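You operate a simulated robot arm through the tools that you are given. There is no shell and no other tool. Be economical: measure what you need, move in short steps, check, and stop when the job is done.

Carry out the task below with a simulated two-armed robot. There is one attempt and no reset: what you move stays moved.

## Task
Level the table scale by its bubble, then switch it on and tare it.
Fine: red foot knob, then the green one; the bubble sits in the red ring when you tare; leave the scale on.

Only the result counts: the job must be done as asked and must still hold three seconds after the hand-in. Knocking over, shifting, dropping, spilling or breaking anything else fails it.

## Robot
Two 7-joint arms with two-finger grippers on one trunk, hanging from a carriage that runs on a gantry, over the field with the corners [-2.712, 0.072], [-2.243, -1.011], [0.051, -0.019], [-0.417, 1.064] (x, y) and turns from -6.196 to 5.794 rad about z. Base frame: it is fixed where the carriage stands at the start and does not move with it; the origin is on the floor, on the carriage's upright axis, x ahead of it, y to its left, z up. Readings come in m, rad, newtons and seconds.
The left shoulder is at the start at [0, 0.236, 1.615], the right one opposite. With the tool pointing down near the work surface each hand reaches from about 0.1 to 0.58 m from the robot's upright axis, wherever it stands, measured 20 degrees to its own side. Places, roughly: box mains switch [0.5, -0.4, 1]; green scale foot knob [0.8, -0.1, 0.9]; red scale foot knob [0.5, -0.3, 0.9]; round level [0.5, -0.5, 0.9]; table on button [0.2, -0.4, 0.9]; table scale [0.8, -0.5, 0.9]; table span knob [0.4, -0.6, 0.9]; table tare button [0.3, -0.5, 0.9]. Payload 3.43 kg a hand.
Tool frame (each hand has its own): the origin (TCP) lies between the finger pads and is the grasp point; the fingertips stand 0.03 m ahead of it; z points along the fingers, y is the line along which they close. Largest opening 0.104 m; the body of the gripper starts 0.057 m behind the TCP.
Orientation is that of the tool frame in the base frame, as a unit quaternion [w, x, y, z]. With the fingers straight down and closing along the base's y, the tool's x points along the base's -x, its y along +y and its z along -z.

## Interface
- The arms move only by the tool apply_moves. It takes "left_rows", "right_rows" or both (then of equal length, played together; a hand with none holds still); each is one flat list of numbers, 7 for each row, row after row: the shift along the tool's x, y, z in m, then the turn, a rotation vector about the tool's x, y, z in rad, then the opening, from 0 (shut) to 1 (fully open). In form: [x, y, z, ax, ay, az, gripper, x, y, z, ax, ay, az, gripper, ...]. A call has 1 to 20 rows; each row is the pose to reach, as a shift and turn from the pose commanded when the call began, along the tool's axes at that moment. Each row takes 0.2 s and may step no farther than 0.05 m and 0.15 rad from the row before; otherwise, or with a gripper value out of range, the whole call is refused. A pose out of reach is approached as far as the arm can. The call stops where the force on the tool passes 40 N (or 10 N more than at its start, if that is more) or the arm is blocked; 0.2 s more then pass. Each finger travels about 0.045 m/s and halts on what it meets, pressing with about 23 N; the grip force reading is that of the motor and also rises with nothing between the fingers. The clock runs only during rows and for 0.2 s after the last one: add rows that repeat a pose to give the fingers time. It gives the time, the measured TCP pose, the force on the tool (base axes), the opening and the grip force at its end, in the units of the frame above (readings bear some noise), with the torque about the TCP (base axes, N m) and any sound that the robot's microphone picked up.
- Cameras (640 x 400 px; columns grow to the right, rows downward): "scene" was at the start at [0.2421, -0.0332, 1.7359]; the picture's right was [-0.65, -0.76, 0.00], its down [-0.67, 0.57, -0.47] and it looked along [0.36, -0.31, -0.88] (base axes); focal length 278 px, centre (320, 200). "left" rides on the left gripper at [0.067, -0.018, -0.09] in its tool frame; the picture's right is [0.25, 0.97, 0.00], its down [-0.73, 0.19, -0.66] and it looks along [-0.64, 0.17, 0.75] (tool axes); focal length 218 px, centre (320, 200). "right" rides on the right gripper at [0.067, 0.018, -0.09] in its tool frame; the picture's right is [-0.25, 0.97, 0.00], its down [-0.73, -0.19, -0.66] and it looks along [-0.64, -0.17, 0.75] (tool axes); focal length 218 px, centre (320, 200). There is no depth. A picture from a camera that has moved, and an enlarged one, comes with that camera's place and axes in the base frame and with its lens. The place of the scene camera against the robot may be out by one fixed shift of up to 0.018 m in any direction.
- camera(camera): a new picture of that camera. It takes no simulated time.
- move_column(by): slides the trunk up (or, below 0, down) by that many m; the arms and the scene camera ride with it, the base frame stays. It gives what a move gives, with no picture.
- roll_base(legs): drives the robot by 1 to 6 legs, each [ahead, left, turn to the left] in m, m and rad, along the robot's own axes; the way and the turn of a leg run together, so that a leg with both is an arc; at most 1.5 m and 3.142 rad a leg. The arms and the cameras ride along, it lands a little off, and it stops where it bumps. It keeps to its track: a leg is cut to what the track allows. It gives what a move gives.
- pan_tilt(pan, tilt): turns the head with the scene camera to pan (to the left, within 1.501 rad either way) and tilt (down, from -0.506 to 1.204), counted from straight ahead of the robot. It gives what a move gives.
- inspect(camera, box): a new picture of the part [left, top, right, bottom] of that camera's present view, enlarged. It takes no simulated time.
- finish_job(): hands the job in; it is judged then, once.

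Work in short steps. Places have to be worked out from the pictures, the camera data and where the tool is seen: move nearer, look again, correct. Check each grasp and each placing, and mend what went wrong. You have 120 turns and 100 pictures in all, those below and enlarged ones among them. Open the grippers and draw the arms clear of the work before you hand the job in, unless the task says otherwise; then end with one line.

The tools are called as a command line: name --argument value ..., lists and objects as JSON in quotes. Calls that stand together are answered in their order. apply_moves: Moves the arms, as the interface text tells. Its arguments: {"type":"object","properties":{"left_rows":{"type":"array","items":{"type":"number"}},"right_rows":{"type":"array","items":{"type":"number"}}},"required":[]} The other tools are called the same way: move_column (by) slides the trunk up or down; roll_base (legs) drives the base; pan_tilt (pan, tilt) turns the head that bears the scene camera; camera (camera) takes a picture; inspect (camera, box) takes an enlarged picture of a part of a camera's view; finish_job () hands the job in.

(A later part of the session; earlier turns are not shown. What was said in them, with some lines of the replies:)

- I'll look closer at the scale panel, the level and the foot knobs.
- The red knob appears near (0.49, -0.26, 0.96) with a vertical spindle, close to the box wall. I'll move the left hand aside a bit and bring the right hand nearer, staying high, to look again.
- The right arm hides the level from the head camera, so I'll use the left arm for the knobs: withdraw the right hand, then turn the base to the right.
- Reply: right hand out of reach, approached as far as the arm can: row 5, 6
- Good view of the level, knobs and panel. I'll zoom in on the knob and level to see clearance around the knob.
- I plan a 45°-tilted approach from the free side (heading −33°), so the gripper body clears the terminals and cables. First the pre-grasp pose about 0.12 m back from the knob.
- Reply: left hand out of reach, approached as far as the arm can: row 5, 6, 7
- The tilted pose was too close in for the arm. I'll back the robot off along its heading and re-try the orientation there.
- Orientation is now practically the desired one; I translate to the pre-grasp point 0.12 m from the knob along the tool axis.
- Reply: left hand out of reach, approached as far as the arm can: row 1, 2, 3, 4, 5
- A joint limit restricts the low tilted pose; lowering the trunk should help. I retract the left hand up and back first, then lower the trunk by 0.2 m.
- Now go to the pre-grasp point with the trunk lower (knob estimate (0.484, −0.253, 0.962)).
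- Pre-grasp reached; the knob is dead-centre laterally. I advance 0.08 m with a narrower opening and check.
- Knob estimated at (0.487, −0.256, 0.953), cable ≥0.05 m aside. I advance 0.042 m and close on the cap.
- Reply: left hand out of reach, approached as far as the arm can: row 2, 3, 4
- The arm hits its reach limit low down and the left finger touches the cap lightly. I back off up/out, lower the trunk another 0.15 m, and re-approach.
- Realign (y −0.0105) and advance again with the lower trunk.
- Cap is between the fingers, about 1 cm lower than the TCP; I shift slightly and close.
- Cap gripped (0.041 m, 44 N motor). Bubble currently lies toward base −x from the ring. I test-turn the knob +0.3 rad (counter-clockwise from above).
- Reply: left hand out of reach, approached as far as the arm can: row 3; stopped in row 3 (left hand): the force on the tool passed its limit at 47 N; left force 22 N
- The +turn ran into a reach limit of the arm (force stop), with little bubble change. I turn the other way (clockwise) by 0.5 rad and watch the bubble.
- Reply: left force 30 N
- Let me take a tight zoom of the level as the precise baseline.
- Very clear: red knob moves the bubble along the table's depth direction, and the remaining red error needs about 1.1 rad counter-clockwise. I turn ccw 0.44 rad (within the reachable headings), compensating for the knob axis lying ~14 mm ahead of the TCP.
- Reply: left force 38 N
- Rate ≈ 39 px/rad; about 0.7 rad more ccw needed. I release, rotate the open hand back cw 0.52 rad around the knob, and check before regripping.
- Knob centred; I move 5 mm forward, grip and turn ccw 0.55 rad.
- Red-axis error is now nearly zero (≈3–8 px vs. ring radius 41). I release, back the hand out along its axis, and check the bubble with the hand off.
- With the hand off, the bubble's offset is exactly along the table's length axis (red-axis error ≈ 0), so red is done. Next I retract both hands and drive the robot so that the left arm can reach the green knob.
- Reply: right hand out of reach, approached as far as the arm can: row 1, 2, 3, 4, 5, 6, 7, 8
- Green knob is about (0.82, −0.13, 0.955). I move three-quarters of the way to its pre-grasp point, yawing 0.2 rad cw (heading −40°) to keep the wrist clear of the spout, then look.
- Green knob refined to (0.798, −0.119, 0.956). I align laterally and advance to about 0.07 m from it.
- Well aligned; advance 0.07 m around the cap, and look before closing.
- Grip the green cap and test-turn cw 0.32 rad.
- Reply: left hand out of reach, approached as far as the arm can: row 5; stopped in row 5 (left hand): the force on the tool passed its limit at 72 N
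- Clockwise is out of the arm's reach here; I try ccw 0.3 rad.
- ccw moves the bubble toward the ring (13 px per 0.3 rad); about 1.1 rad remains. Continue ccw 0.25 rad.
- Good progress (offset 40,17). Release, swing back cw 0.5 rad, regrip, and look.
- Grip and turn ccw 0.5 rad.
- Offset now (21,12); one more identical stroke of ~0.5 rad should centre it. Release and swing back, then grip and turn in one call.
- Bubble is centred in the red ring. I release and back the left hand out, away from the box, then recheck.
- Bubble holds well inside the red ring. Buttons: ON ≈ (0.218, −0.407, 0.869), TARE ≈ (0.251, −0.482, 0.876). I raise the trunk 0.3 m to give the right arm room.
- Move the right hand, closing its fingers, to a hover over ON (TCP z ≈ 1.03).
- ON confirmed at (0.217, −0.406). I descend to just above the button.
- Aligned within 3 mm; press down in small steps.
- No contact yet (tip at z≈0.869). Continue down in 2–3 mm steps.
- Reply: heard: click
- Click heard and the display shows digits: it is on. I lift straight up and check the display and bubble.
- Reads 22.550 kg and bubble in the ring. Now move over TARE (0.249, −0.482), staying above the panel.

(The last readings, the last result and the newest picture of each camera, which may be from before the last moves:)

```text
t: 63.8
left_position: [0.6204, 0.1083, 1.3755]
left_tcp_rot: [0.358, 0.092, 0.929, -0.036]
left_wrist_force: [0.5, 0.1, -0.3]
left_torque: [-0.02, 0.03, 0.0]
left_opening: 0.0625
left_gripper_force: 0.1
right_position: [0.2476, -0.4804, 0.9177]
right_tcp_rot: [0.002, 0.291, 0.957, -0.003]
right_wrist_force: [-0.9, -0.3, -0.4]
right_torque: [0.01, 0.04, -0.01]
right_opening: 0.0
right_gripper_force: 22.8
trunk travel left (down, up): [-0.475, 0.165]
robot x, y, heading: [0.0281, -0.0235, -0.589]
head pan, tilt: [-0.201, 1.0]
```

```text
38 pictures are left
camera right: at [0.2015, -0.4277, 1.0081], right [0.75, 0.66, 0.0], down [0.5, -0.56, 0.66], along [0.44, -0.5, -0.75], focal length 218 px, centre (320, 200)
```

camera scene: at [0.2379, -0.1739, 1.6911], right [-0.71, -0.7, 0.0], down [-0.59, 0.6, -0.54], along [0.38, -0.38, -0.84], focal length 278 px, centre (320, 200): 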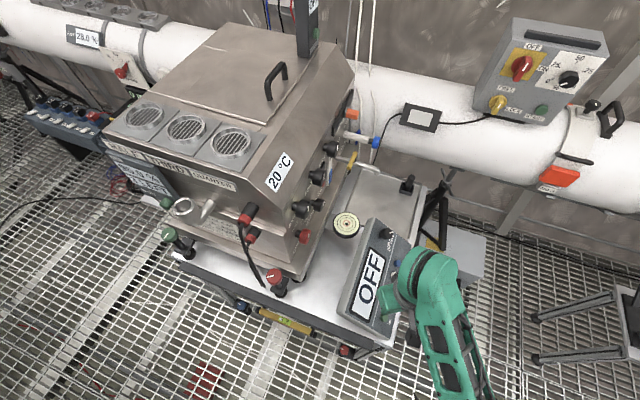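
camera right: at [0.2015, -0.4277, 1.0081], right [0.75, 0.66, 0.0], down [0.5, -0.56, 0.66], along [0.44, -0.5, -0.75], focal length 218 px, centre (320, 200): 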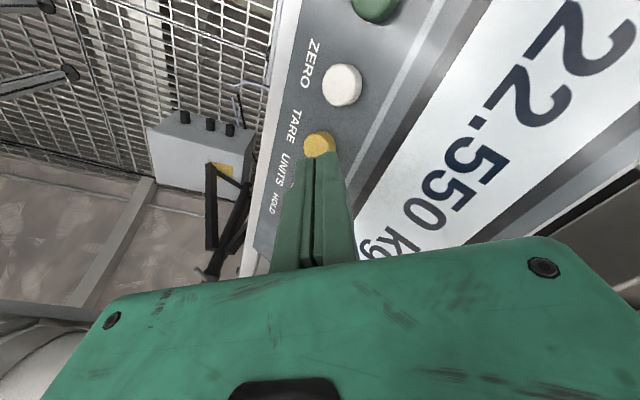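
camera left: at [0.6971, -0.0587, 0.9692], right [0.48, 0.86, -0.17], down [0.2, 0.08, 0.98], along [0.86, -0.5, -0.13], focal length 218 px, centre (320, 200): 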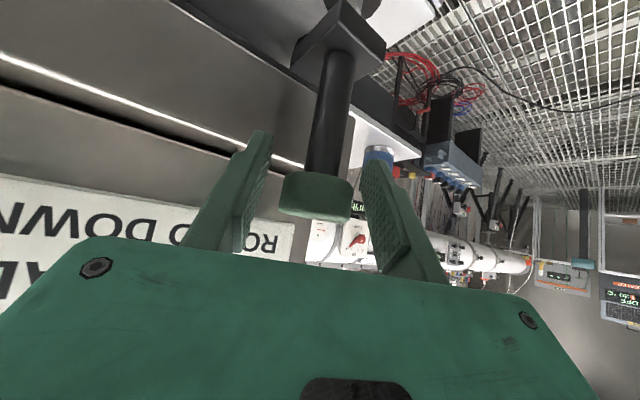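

Aligned with TARE. Press down in small steps.

apply_moves --right_rows '[0.0003, -0.001, 0.01, 0, 0, 0, 0, 0.0003, -0.001, 0.018, 0, 0, 0, 0, 0.0003, -0.001, 0.021, 0, 0, 0, 0, 0.0003, -0.001, 0.023, 0, 0, 0, 0, 0.0003, -0.001, 0.025, 0, 0, 0, 0]'

camera --camera "right"

```text
t: 65.0
left_position: [0.6208, 0.1099, 1.3747]
left_tcp_rot: [0.358, 0.092, 0.929, -0.036]
left_wrist_force: [0.6, 0.1, 0.1]
left_torque: [0.05, -0.01, -0.01]
left_opening: 0.0625
left_gripper_force: 0.1
right_position: [0.2488, -0.4842, 0.8938]
right_tcp_rot: [0.003, 0.291, 0.957, -0.002]
right_wrist_force: [-0.8, 6.1, 8.3]
right_torque: [0.14, -0.1, 0.07]
right_opening: 0.0
right_gripper_force: 23.4
trunk travel left (down, up): [-0.475, 0.165]
robot x, y, heading: [0.0328, -0.0192, -0.587]
head pan, tilt: [-0.201, 1.0]
heard: click
```

```text
37 pictures are left
camera right: at [0.2012, -0.4304, 0.9836], right [0.75, 0.66, 0.0], down [0.5, -0.56, 0.66], along [0.44, -0.5, -0.75], focal length 218 px, centre (320, 200)
```

right: 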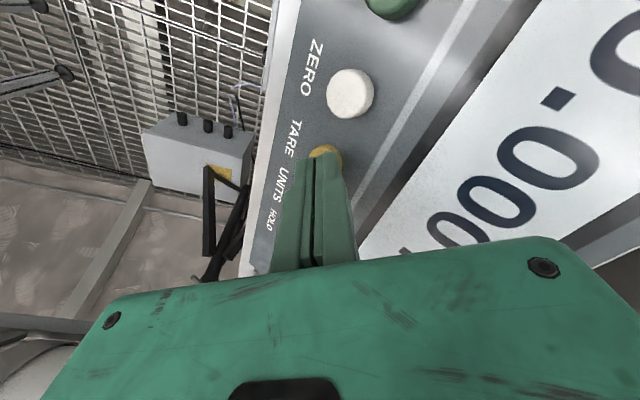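

Click heard; display shows 0.000. I lift the right hand up, then draw it back and open it.

apply_moves --right_rows '[0, 0, -0.03, 0, 0, 0, 0, 0, 0, -0.07, 0, 0, 0, 0, 0, 0, -0.11, 0, 0, 0, 0, 0.03, -0.03, -0.14, 0, 0, 0, 0, 0.06, -0.06, -0.16, 0, 0, 0, 0.2, 0.08, -0.1, -0.17, 0, 0, 0, 0.5, 0.09, -0.14, -0.18, 0, 0, 0, 0.8, 0.1, -0.17, -0.19, 0, 0, 0, 1, 0.1, -0.17, -0.19, 0, 0, 0, 1, 0.1, -0.17, -0.19, 0, 0, 0, 1]'

inspect --camera "scene" --box '[320, 200, 460, 350]'

camera --camera "scene"

```text
refused: row 4 steps farther than a row can; nothing moved
```

```text
2.67 times, centred on (390, 275) of scene
camera zoom: at [0.2379, -0.1736, 1.6913], right [-0.71, -0.7, 0.0], down [-0.59, 0.6, -0.54], along [0.38, -0.38, -0.84], focal length 740 px, centre (133, 0)
```

zoom: 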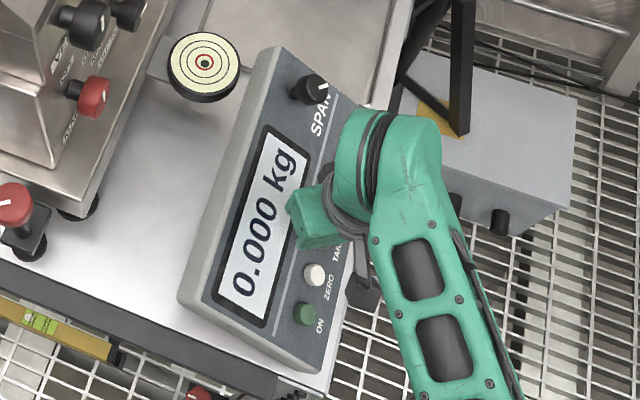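

```text
35 pictures are left
camera scene: at [0.2379, -0.1736, 1.6913], right [-0.71, -0.7, 0.0], down [-0.59, 0.6, -0.54], along [0.38, -0.38, -0.84], focal length 278 px, centre (320, 200)
```

scene: 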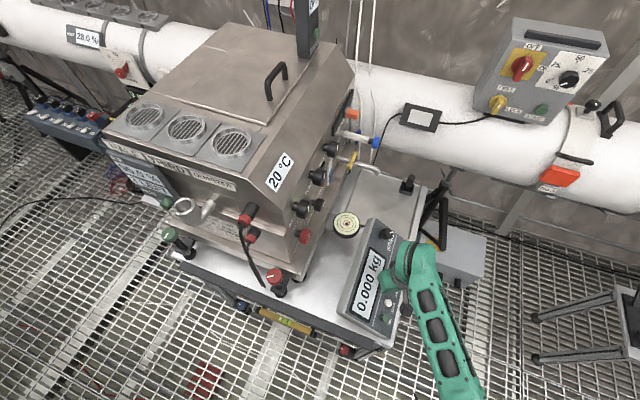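

Display reads 0.000 kg. The lift was refused for step size; I redo it with smaller steps.

apply_moves --right_rows '[0, 0, -0.03, 0, 0, 0, 0, 0, 0, -0.07, 0, 0, 0, 0, 0, 0, -0.11, 0, 0, 0, 0, 0.02, -0.02, -0.14, 0, 0, 0, 0, 0.04, -0.05, -0.16, 0, 0, 0, 0.2, 0.06, -0.09, -0.17, 0, 0, 0, 0.5, 0.07, -0.13, -0.18, 0, 0, 0, 0.8, 0.08, -0.16, -0.19, 0, 0, 0, 1, 0.08, -0.16, -0.19, 0, 0, 0, 1, 0.08, -0.16, -0.19, 0, 0, 0, 1, 0.08, -0.16, -0.19, 0, 0, 0, 1]'

inspect --camera "scene" --box '[320, 200, 460, 350]'

inspect --camera "scene" --box '[325, 205, 370, 245]'

```text
t: 67.3
left_position: [0.6193, 0.1093, 1.3755]
left_tcp_rot: [0.358, 0.092, 0.928, -0.036]
left_wrist_force: [0.8, 0.3, -0.2]
left_torque: [0.02, -0.05, 0.0]
left_opening: 0.0624
left_gripper_force: 0.0
right_position: [0.0929, -0.573, 1.0815]
right_tcp_rot: [0.002, 0.291, 0.957, -0.003]
right_wrist_force: [-0.4, 0.4, -0.1]
right_torque: [-0.02, 0.0, 0.03]
right_opening: 0.104
right_gripper_force: 0.1
trunk travel left (down, up): [-0.475, 0.165]
robot x, y, heading: [0.0313, -0.0191, -0.587]
head pan, tilt: [-0.201, 1.0]
```

```text
2.67 times, centred on (390, 275) of scene
camera zoom: at [0.2379, -0.1739, 1.6911], right [-0.71, -0.7, 0.0], down [-0.59, 0.6, -0.54], along [0.38, -0.38, -0.84], focal length 740 px, centre (133, 0)
```

zoom: 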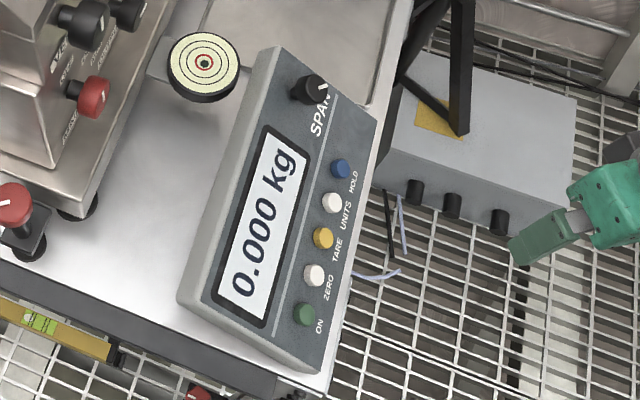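

```text
10.00 times, centred on (348, 225) of scene
camera zoom: at [0.2379, -0.1739, 1.6911], right [-0.71, -0.7, 0.0], down [-0.59, 0.6, -0.54], along [0.38, -0.38, -0.84], focal length 2777 px, centre (45, -50)
```

zoom: 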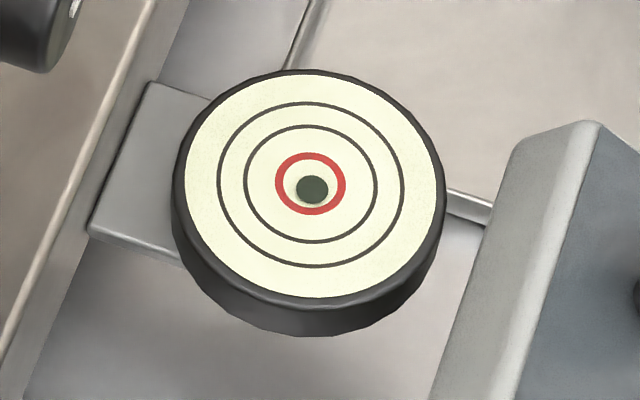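

The scale is on and reads 0.000 kg, the bubble sits in the red ring, and both arms are clear with grippers open. Handing in.

finish_job

```text
The job is handed in.
```

The scale was levelled with the red foot knob and then the green one, switched on and tared: it reads 0.000 kg with the bubble inside the red ring, and I left it on.
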